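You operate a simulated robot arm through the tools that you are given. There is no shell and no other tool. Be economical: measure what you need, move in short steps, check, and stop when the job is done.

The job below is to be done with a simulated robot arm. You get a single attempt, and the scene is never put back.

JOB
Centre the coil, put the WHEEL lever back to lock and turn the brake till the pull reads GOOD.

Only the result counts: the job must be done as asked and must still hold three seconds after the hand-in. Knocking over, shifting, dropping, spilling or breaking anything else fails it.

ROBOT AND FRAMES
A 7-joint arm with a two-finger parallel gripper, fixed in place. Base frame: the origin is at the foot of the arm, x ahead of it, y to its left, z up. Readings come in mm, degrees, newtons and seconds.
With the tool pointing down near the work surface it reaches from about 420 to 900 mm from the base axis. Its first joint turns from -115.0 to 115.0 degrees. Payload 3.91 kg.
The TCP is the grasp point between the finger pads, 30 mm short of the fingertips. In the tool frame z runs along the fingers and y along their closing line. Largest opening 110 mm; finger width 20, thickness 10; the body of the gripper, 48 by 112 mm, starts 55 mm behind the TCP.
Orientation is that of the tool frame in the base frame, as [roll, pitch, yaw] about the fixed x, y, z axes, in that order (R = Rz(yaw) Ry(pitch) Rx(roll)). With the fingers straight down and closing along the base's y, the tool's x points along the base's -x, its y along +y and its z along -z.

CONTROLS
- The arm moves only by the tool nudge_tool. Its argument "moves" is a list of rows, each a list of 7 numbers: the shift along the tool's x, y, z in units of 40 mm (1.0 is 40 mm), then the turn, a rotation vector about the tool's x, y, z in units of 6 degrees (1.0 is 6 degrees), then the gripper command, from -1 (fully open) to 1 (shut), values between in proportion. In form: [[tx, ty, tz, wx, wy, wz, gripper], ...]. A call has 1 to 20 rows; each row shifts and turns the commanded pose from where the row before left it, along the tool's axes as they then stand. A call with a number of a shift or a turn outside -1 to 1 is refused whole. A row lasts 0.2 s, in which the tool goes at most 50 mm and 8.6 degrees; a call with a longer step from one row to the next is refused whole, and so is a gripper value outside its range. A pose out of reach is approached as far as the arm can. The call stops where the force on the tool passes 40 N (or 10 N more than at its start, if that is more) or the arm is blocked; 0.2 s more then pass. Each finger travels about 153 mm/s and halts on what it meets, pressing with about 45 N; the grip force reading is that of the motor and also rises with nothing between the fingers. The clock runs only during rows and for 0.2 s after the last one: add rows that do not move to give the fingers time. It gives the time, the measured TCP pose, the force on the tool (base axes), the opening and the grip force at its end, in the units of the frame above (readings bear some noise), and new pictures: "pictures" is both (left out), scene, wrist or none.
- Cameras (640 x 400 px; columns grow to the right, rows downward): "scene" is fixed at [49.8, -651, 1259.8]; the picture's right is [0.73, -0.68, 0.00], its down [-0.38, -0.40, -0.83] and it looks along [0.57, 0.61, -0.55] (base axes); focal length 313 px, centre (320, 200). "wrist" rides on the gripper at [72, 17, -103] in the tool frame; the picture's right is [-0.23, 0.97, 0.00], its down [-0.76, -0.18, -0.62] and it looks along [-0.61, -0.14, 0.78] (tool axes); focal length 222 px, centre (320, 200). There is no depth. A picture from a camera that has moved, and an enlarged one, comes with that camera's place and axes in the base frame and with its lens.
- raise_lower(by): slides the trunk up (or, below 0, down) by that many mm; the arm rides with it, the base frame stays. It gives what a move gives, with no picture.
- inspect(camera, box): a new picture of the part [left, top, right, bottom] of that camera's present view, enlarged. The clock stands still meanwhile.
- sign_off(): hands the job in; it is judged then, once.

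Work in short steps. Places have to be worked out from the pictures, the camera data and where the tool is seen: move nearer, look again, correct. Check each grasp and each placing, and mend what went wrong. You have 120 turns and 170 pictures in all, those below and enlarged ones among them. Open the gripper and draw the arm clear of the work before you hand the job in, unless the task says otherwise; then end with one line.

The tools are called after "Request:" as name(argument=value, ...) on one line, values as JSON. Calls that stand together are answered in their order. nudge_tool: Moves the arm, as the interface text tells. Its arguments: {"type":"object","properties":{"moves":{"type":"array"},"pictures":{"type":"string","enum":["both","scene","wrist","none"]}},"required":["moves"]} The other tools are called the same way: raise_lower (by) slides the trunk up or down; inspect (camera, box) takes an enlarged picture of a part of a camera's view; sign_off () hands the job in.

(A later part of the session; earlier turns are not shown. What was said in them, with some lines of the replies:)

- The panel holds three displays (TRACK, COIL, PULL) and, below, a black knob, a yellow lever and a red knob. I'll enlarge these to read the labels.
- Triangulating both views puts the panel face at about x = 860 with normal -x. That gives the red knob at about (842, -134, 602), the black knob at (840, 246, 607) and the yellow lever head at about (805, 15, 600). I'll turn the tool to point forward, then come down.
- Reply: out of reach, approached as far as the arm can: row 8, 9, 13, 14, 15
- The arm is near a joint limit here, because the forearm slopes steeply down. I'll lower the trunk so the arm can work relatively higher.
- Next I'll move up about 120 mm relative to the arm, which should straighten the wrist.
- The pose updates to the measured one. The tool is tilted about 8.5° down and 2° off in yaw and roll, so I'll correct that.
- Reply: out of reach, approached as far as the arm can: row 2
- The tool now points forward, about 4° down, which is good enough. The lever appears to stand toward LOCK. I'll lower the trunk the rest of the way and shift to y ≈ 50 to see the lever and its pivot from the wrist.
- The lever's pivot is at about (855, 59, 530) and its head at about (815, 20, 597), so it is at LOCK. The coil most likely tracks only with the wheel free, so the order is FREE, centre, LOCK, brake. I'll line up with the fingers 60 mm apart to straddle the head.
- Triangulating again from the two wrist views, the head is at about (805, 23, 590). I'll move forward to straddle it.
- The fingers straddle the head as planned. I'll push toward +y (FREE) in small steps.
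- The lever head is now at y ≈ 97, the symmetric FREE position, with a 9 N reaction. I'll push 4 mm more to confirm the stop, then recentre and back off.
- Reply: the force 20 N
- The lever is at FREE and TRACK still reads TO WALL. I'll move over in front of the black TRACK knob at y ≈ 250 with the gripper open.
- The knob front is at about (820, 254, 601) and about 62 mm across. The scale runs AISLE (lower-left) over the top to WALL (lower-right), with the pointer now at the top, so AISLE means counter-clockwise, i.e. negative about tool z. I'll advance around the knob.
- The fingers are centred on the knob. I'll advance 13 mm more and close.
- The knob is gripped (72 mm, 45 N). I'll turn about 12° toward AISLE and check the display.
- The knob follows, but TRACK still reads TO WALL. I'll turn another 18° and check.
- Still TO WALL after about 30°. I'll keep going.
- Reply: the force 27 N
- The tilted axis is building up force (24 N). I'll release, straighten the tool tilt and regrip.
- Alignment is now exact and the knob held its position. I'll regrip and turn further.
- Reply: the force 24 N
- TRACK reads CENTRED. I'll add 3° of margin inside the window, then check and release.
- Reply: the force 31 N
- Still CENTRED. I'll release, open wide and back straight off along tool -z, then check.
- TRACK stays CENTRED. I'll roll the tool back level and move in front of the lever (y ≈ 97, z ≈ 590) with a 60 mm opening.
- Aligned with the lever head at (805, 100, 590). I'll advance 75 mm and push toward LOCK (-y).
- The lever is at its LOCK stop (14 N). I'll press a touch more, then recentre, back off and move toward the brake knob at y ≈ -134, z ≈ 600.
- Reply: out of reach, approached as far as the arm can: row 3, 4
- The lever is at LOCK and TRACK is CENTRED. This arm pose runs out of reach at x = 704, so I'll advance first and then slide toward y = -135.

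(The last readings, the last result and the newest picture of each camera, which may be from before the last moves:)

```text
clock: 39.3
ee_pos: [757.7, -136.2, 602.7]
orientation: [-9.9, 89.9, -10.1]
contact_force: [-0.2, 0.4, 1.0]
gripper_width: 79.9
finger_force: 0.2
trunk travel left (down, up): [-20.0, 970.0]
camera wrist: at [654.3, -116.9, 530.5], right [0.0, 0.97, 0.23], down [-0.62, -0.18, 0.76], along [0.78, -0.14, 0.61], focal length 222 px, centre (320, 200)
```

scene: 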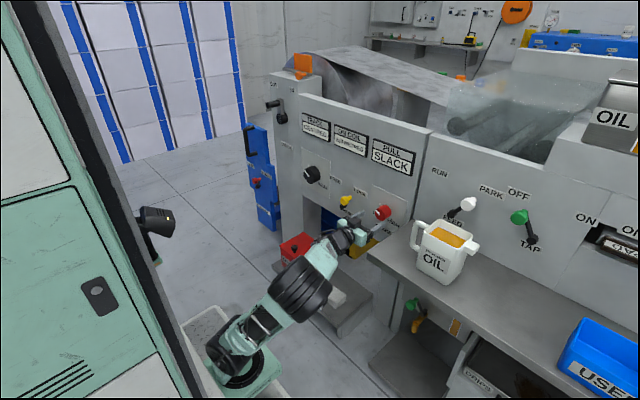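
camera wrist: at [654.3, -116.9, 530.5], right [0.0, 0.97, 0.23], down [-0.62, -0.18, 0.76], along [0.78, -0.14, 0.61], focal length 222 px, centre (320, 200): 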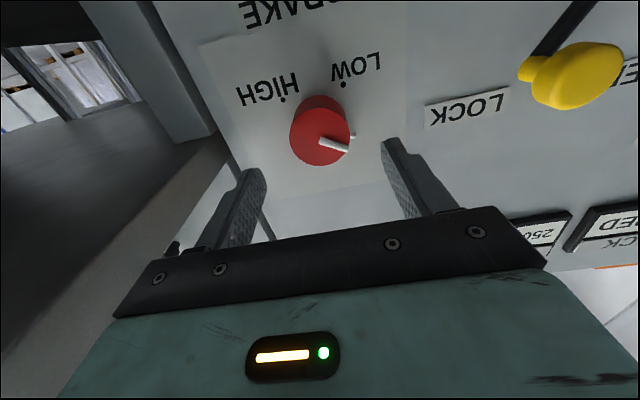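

Knob centre is at about (820, -131, 603) with the pointer near 9:30, and HIGH is clockwise (+tool z). I'll advance and grip.

Request:
nudge_tool(moves=[[0, 0.1, 0.45, 0, 0, 0, -0.45], [0, 0, 0.45, 0, 0, 0, -0.45], [0, 0, 0.45, 0, 0, 0, -0.45], [0, 0, 0, 0, 0, 0, -0.45], [0, 0, 0, 0, 0, 0, 0.4], [0, 0, 0, 0, 0, 0, 0.4], [0, 0, 0, 0, 0, 0, 0.4]])

Request:
inspect(camera="scene", box=[280, 110, 440, 250])

```text
clock: 40.9
ee_pos: [813.1, -135.8, 604.7]
orientation: [57.3, 89.9, 56.9]
contact_force: [2.1, -15.9, 0.9]
gripper_width: 47.8
finger_force: 45.6
trunk travel left (down, up): [-20.0, 970.0]
camera wrist: at [709.0, -116.1, 530.9], right [0.01, 0.97, 0.23], down [-0.62, -0.17, 0.76], along [0.78, -0.15, 0.61], focal length 222 px, centre (320, 200)
```

scene: 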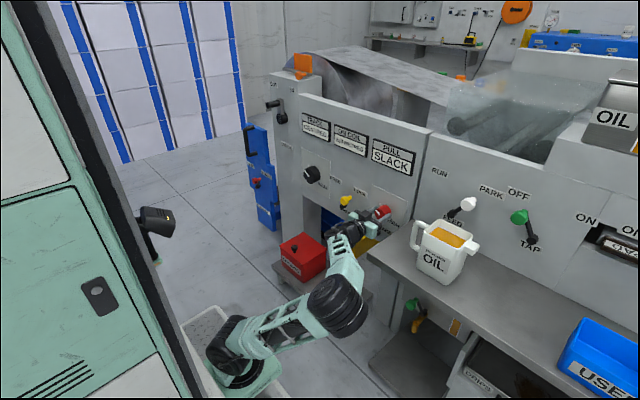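
wrist: 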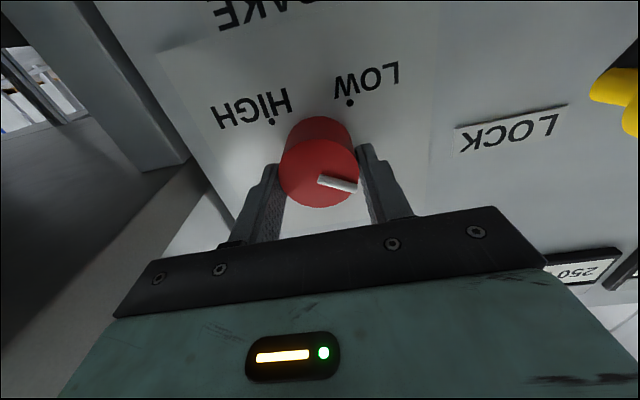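

```text
2.86 times, centred on (360, 180) of scene
camera zoom: at [49.8, -651.0, 1259.8], right [0.73, -0.68, 0.0], down [-0.38, -0.4, -0.83], along [0.57, 0.61, -0.55], focal length 893 px, centre (206, 257)
```

zoom: 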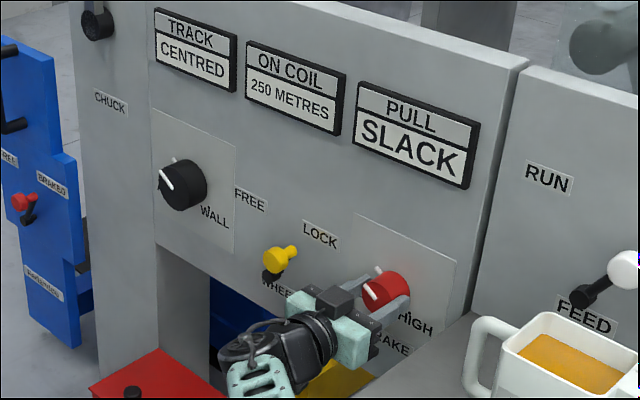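

Knob gripped (48 mm); the elbow has swung out but is clear. I'll relieve the side force and turn clockwise 12°.

Request:
nudge_tool(moves=[[0, -0.08, 0, 0, 0, 0.5, 0.4], [0, 0, 0, 0, 0, 0.5, 0.4], [0, 0, 0, 0, 0, 0.5, 0.4], [0, 0, 0, 0, 0, 0.5, 0.4], [0, 0, 0, 0, 0, 0, 0.4]])

Request:
inspect(camera="scene", box=[280, 110, 440, 250])

```text
clock: 42.1
ee_pos: [813.1, -135.8, 603.3]
orientation: [89.6, 77.9, 89.4]
contact_force: [22.9, -10.8, 5.5]
gripper_width: 47.8
finger_force: 44.6
trunk travel left (down, up): [-20.0, 970.0]
camera wrist: at [708.9, -102.5, 535.8], right [0.0, 0.9, 0.43], down [-0.63, -0.33, 0.71], along [0.78, -0.27, 0.56], focal length 222 px, centre (320, 200)
```

scene: 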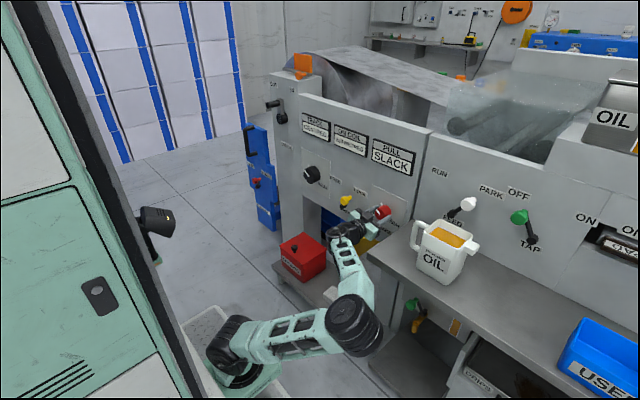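
wrist: 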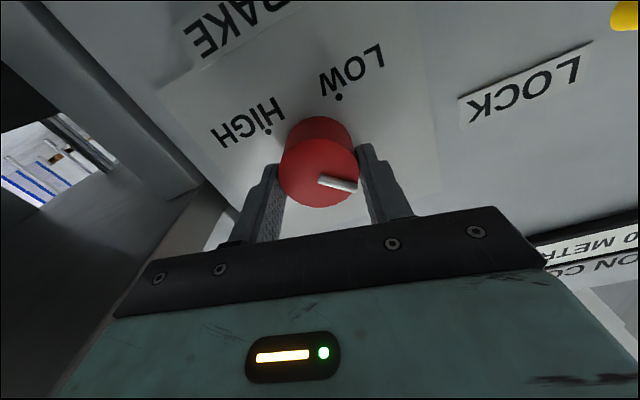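

```text
2.86 times, centred on (360, 180) of scene
camera zoom: at [49.8, -651.0, 1259.8], right [0.73, -0.68, 0.0], down [-0.38, -0.4, -0.83], along [0.57, 0.61, -0.55], focal length 893 px, centre (206, 257)
```

zoom: 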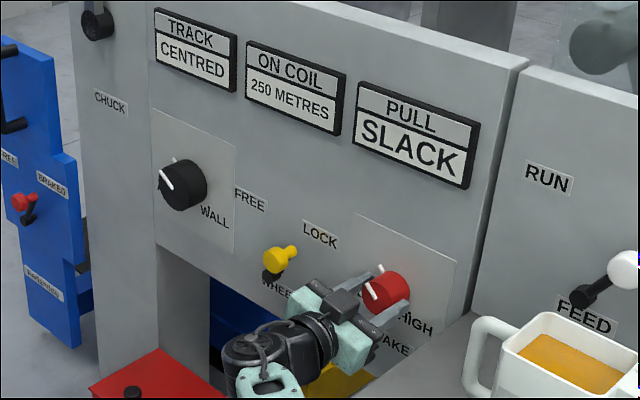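

The positive roll is swinging the elbow outward, so the last joint is likely at its limit. I'll release, back off and pre-roll the tool to negative, then turn from there.

Request:
nudge_tool(moves=[[0, 0, 0, 0, 0, 0, -0.45], [0, 0, 0, 0, 0, 0, -0.45], [0, 0, -0.5, 0, 0, 0, -0.45], [0, 0, -0.5, 0, 0, 0, -0.45], [0, 0, -0.4, 0, 0, -0.7, -0.45], [0, 0, 0, 0, 0, -1, -0.45], [0, 0, 0, 0, 0, -1, -0.45], [0, 0, 0, 0, 0, -1, -0.45], [0, 0, 0, 0, 0, -1, -0.45], [0, 0, 0, 0, 0, 0, -0.45]])

```text
clock: 44.3
ee_pos: [756.2, -135.2, 603.2]
orientation: [-89.9, 73.8, -90.1]
contact_force: [-0.5, 0.2, 0.2]
gripper_width: 79.7
finger_force: 0.1
trunk travel left (down, up): [-20.0, 970.0]
camera wrist: at [652.7, -138.0, 528.4], right [0.0, 1.0, -0.05], down [-0.62, 0.04, 0.78], along [0.78, 0.03, 0.62], focal length 222 px, centre (320, 200)
```

scene: 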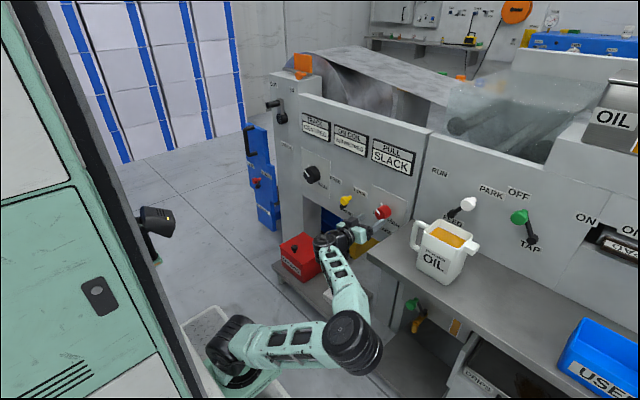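
wrist: 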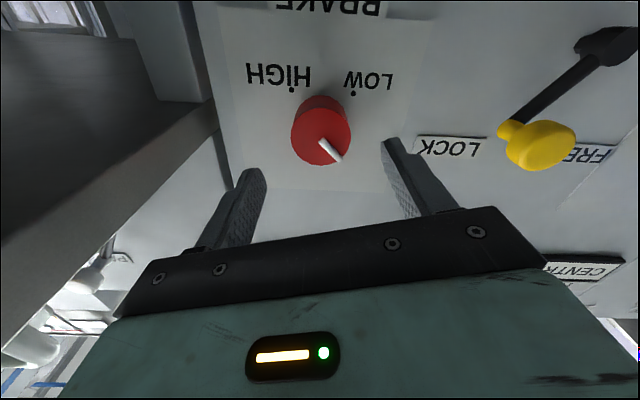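

Rolling negative doesn't move the elbow, so I have free roll range on that side. I'll pre-roll another 72° negative, then go in and grip.

Request:
nudge_tool(moves=[[0, 0, 0, 0, 0, -1, -0.45], [0, 0, 0, 0, 0, -1, -0.45], [0, 0, 0, 0, 0, -1, -0.45], [0, 0, 0, 0, 0, -1, -0.45], [0, 0, 0, 0, 0, -1, -0.45], [0, 0, 0, 0, 0, -1, -0.45], [0, 0, 0, 0, 0, -1, -0.45], [0, 0, 0, 0, 0, -1, -0.45], [0, 0, 0, 0, 0, -1, -0.45], [0, 0, 0, 0, 0, -1, -0.45], [0, 0, 0, 0, 0, -1, -0.45], [0, 0, 0, 0, 0, -1, -0.45], [0, 0, 0, 0, 0, 0, -0.45]])

```text
clock: 47.1
ee_pos: [755.0, -136.3, 603.0]
orientation: [-90.0, 1.7, -90.2]
contact_force: [-0.7, 0.1, 0.4]
gripper_width: 79.6
finger_force: 0.1
trunk travel left (down, up): [-20.0, 970.0]
camera wrist: at [652.3, -205.2, 583.5], right [0.0, 0.26, -0.97], down [-0.62, 0.76, 0.2], along [0.78, 0.6, 0.16], focal length 222 px, centre (320, 200)
```

scene: 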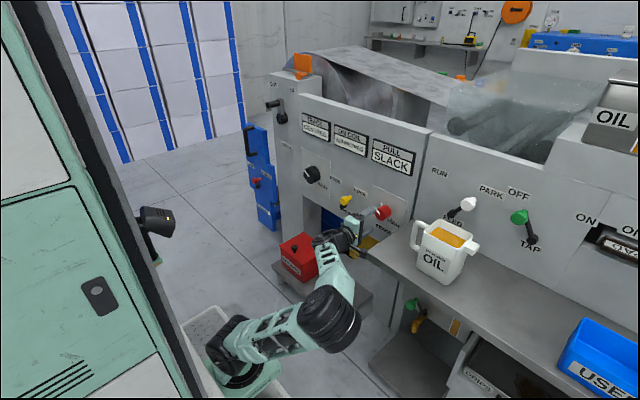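
wrist: 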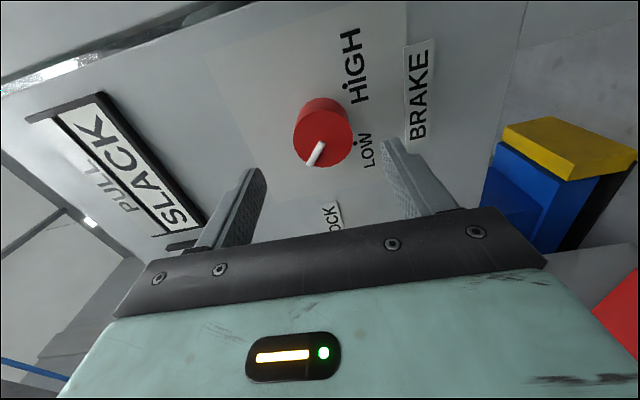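

The elbow came up somewhat and the fingers now close vertically on a clear knob. I'll advance 56 mm and grip.

Request:
nudge_tool(moves=[[0, 0, 0.48, 0, 0, 0, -0.45], [0, 0, 0.48, 0, 0, 0, -0.45], [0, 0, 0.46, 0, 0, 0, -0.45], [0, 0, 0, 0, 0, 0, -0.45], [0, 0, 0, 0, 0, 0, 0.4], [0, 0, 0, 0, 0, 0, 0.4], [0, 0, 0, 0, 0, 0, 0.4]], pictures="wrist")

```text
clock: 48.7
ee_pos: [815.1, -135.4, 599.6]
orientation: [-90.3, 1.9, -90.2]
contact_force: [1.0, 0.3, -23.1]
gripper_width: 47.7
finger_force: 45.5
trunk travel left (down, up): [-20.0, 970.0]
camera wrist: at [710.1, -205.7, 581.5], right [0.0, 0.26, -0.97], down [-0.62, 0.76, 0.2], along [0.78, 0.6, 0.16], focal length 222 px, centre (320, 200)
```

wrist: 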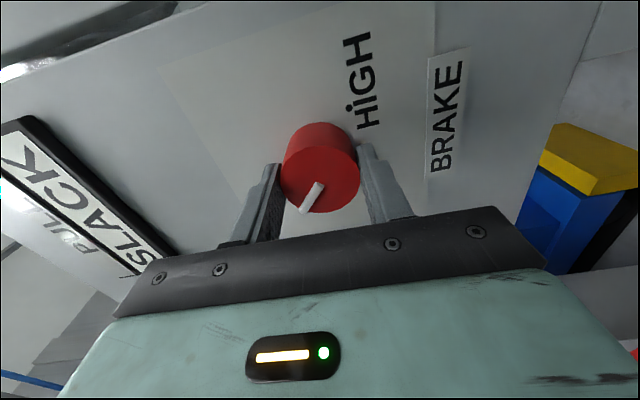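

Gripped with a 23 N offset load, since the knob centre is about 4 mm lower. I'll ease that and turn clockwise 12°.

Request:
nudge_tool(moves=[[0, 0.1, 0, 0, 0, 0, 0.4], [0, 0, 0, 0, 0, 0.7, 0.4], [0, 0, 0, 0, 0, 0.7, 0.4], [0, 0, 0, 0, 0, 0.6, 0.4], [0, 0, 0, 0, 0, 0, 0.4]], pictures="none")

Request:
inspect(camera="scene", box=[280, 110, 440, 250])

```text
clock: 49.9
ee_pos: [814.1, -137.3, 599.9]
orientation: [-89.8, 13.8, -90.1]
contact_force: [20.3, 2.5, 2.8]
gripper_width: 47.4
finger_force: 45.3
trunk travel left (down, up): [-20.0, 970.0]
```

```text
2.86 times, centred on (360, 180) of scene
camera zoom: at [49.8, -651.0, 1259.8], right [0.73, -0.68, 0.0], down [-0.38, -0.4, -0.83], along [0.57, 0.61, -0.55], focal length 893 px, centre (206, 257)
```

zoom: 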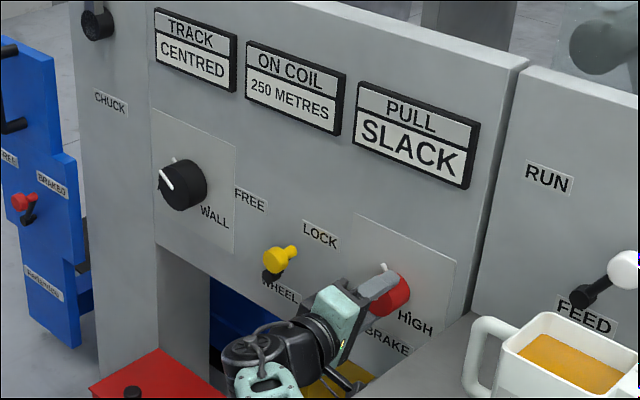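

Still SLACK. I'll continue clockwise.

Request:
nudge_tool(moves=[[0, 0, 0.03, 0, 0, 0.7, 0.4], [0, 0, 0.02, 0, 0, 0.7, 0.4], [0, 0, 0, 0, 0, 0.6, 0.4], [0, 0, 0, 0, 0, 0, 0.4]], pictures="none")

Request:
inspect(camera="scene", box=[280, 110, 440, 250])

```text
clock: 50.9
ee_pos: [814.6, -134.8, 600.0]
orientation: [-89.8, 25.9, -90.2]
contact_force: [-34.8, -10.8, 12.6]
gripper_width: 47.6
finger_force: 45.3
trunk travel left (down, up): [-20.0, 970.0]
```

```text
2.86 times, centred on (360, 180) of scene
camera zoom: at [49.8, -651.0, 1259.8], right [0.73, -0.68, 0.0], down [-0.38, -0.4, -0.83], along [0.57, 0.61, -0.55], focal length 893 px, centre (206, 257)
```

zoom: 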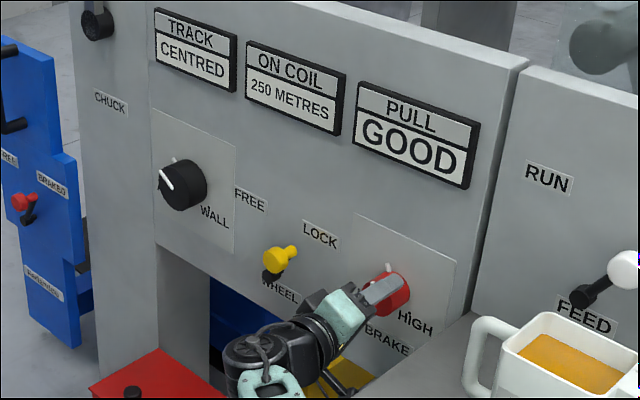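

PULL reads GOOD. I'll add about 2.5° of margin while relieving the axial load, then check again.

Request:
nudge_tool(moves=[[0, 0, -0.06, 0, 0, 0.4, 0.4], [0, 0, 0, 0, 0, 0, 0.4]], pictures="none")

Request:
inspect(camera="scene", box=[280, 110, 440, 250])

```text
clock: 51.5
ee_pos: [814.8, -134.2, 600.1]
orientation: [-89.8, 28.3, -90.2]
contact_force: [32.5, -3.5, 20.1]
gripper_width: 47.6
finger_force: 45.5
trunk travel left (down, up): [-20.0, 970.0]
```

```text
2.86 times, centred on (360, 180) of scene
camera zoom: at [49.8, -651.0, 1259.8], right [0.73, -0.68, 0.0], down [-0.38, -0.4, -0.83], along [0.57, 0.61, -0.55], focal length 893 px, centre (206, 257)
```

zoom: 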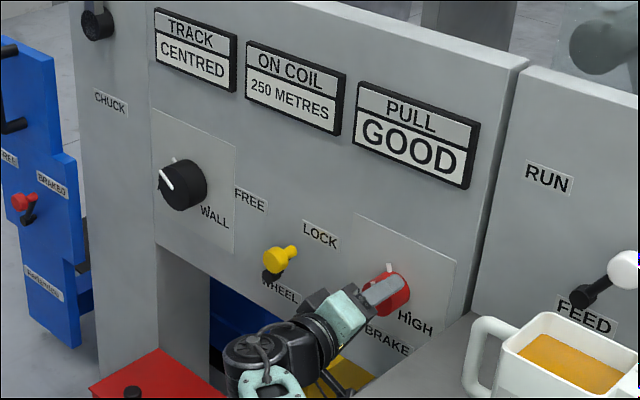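

Still GOOD. I'll release and back straight off, moderately.

Request:
nudge_tool(moves=[[0, 0, 0, 0, 0, 0, -0.45], [0, 0, 0, 0, 0, 0, -0.45], [0, 0, -0.5, 0, 0, 0, -0.45], [0, 0, -0.5, 0, 0, 0, -0.45], [0, 0, -0.6, 0, 0, 0, -0.45], [0, 0, 0, 0, 0, 0, -0.45]])

Request:
inspect(camera="scene", box=[280, 110, 440, 250])

```text
clock: 52.9
ee_pos: [749.5, -134.8, 598.6]
orientation: [-90.0, 28.3, -90.1]
contact_force: [0.1, 0.3, 1.1]
gripper_width: 79.6
finger_force: 0.1
trunk travel left (down, up): [-20.0, 970.0]
camera wrist: at [645.7, -188.6, 548.9], right [0.0, 0.66, -0.75], down [-0.62, 0.59, 0.52], along [0.78, 0.47, 0.41], focal length 222 px, centre (320, 200)
```

scene: 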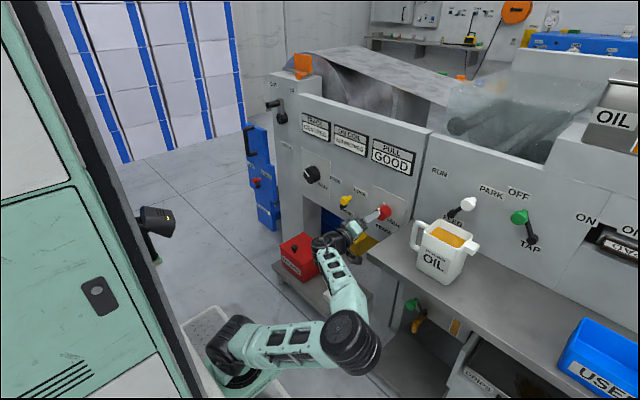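
wrist: 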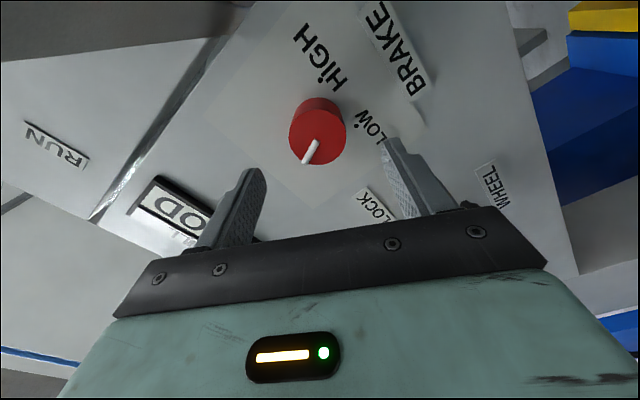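

```text
2.86 times, centred on (360, 180) of scene
camera zoom: at [49.8, -651.0, 1259.8], right [0.73, -0.68, 0.0], down [-0.38, -0.4, -0.83], along [0.57, 0.61, -0.55], focal length 893 px, centre (206, 257)
```

zoom: 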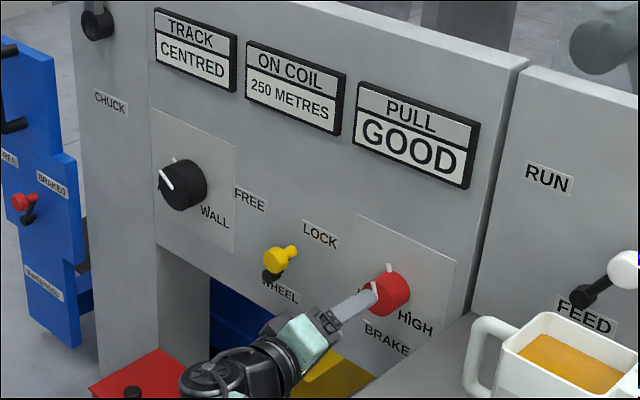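

All displays hold: TRACK CENTRED, lever at LOCK, PULL GOOD. I'll retreat a little more with the gripper fully open and wait.

Request:
nudge_tool(moves=[[0, 0, -0.3, 0, 0, 0, -0.7], [0, 0, -0.3, 0, 0, 0, -1], [0, 0, 0, 0, 0, 0, -1], [0, 0, 0, 0, 0, 0, -1], [0, 0, 0, 0, 0, 0, -1], [0, 0, 0, 0, 0, 0, -1], [0, 0, 0, 0, 0, 0, -1], [0, 0, 0, 0, 0, 0, -1], [0, 0, 0, 0, 0, 0, -1]], pictures="scene")

Request:
inspect(camera="scene", box=[230, 110, 470, 400])

```text
clock: 54.9
ee_pos: [725.4, -133.3, 597.7]
orientation: [-90.0, 28.2, -90.1]
contact_force: [0.4, 0.0, 0.3]
gripper_width: 109.8
finger_force: 0.0
trunk travel left (down, up): [-20.0, 970.0]
```

scene: 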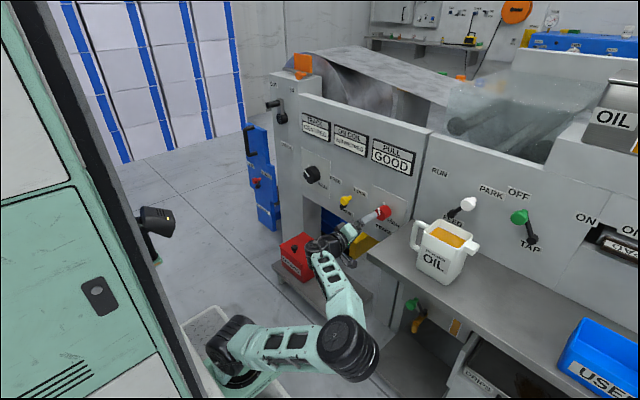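

```text
1.38 times, centred on (350, 255) of scene
camera zoom: at [49.8, -651.0, 1259.8], right [0.73, -0.68, 0.0], down [-0.38, -0.4, -0.83], along [0.57, 0.61, -0.55], focal length 431 px, centre (279, 124)
```

zoom: 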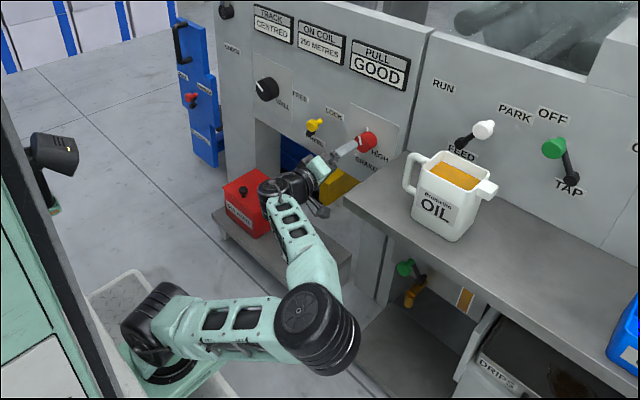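

The state held for 2 s, the gripper is open and clear, and the other objects in view have not moved. Handing in.

Request:
sign_off()

```text
The job is handed in.
```

The job is done and handed in: TRACK reads CENTRED, the WHEEL lever is back at LOCK and PULL reads GOOD.
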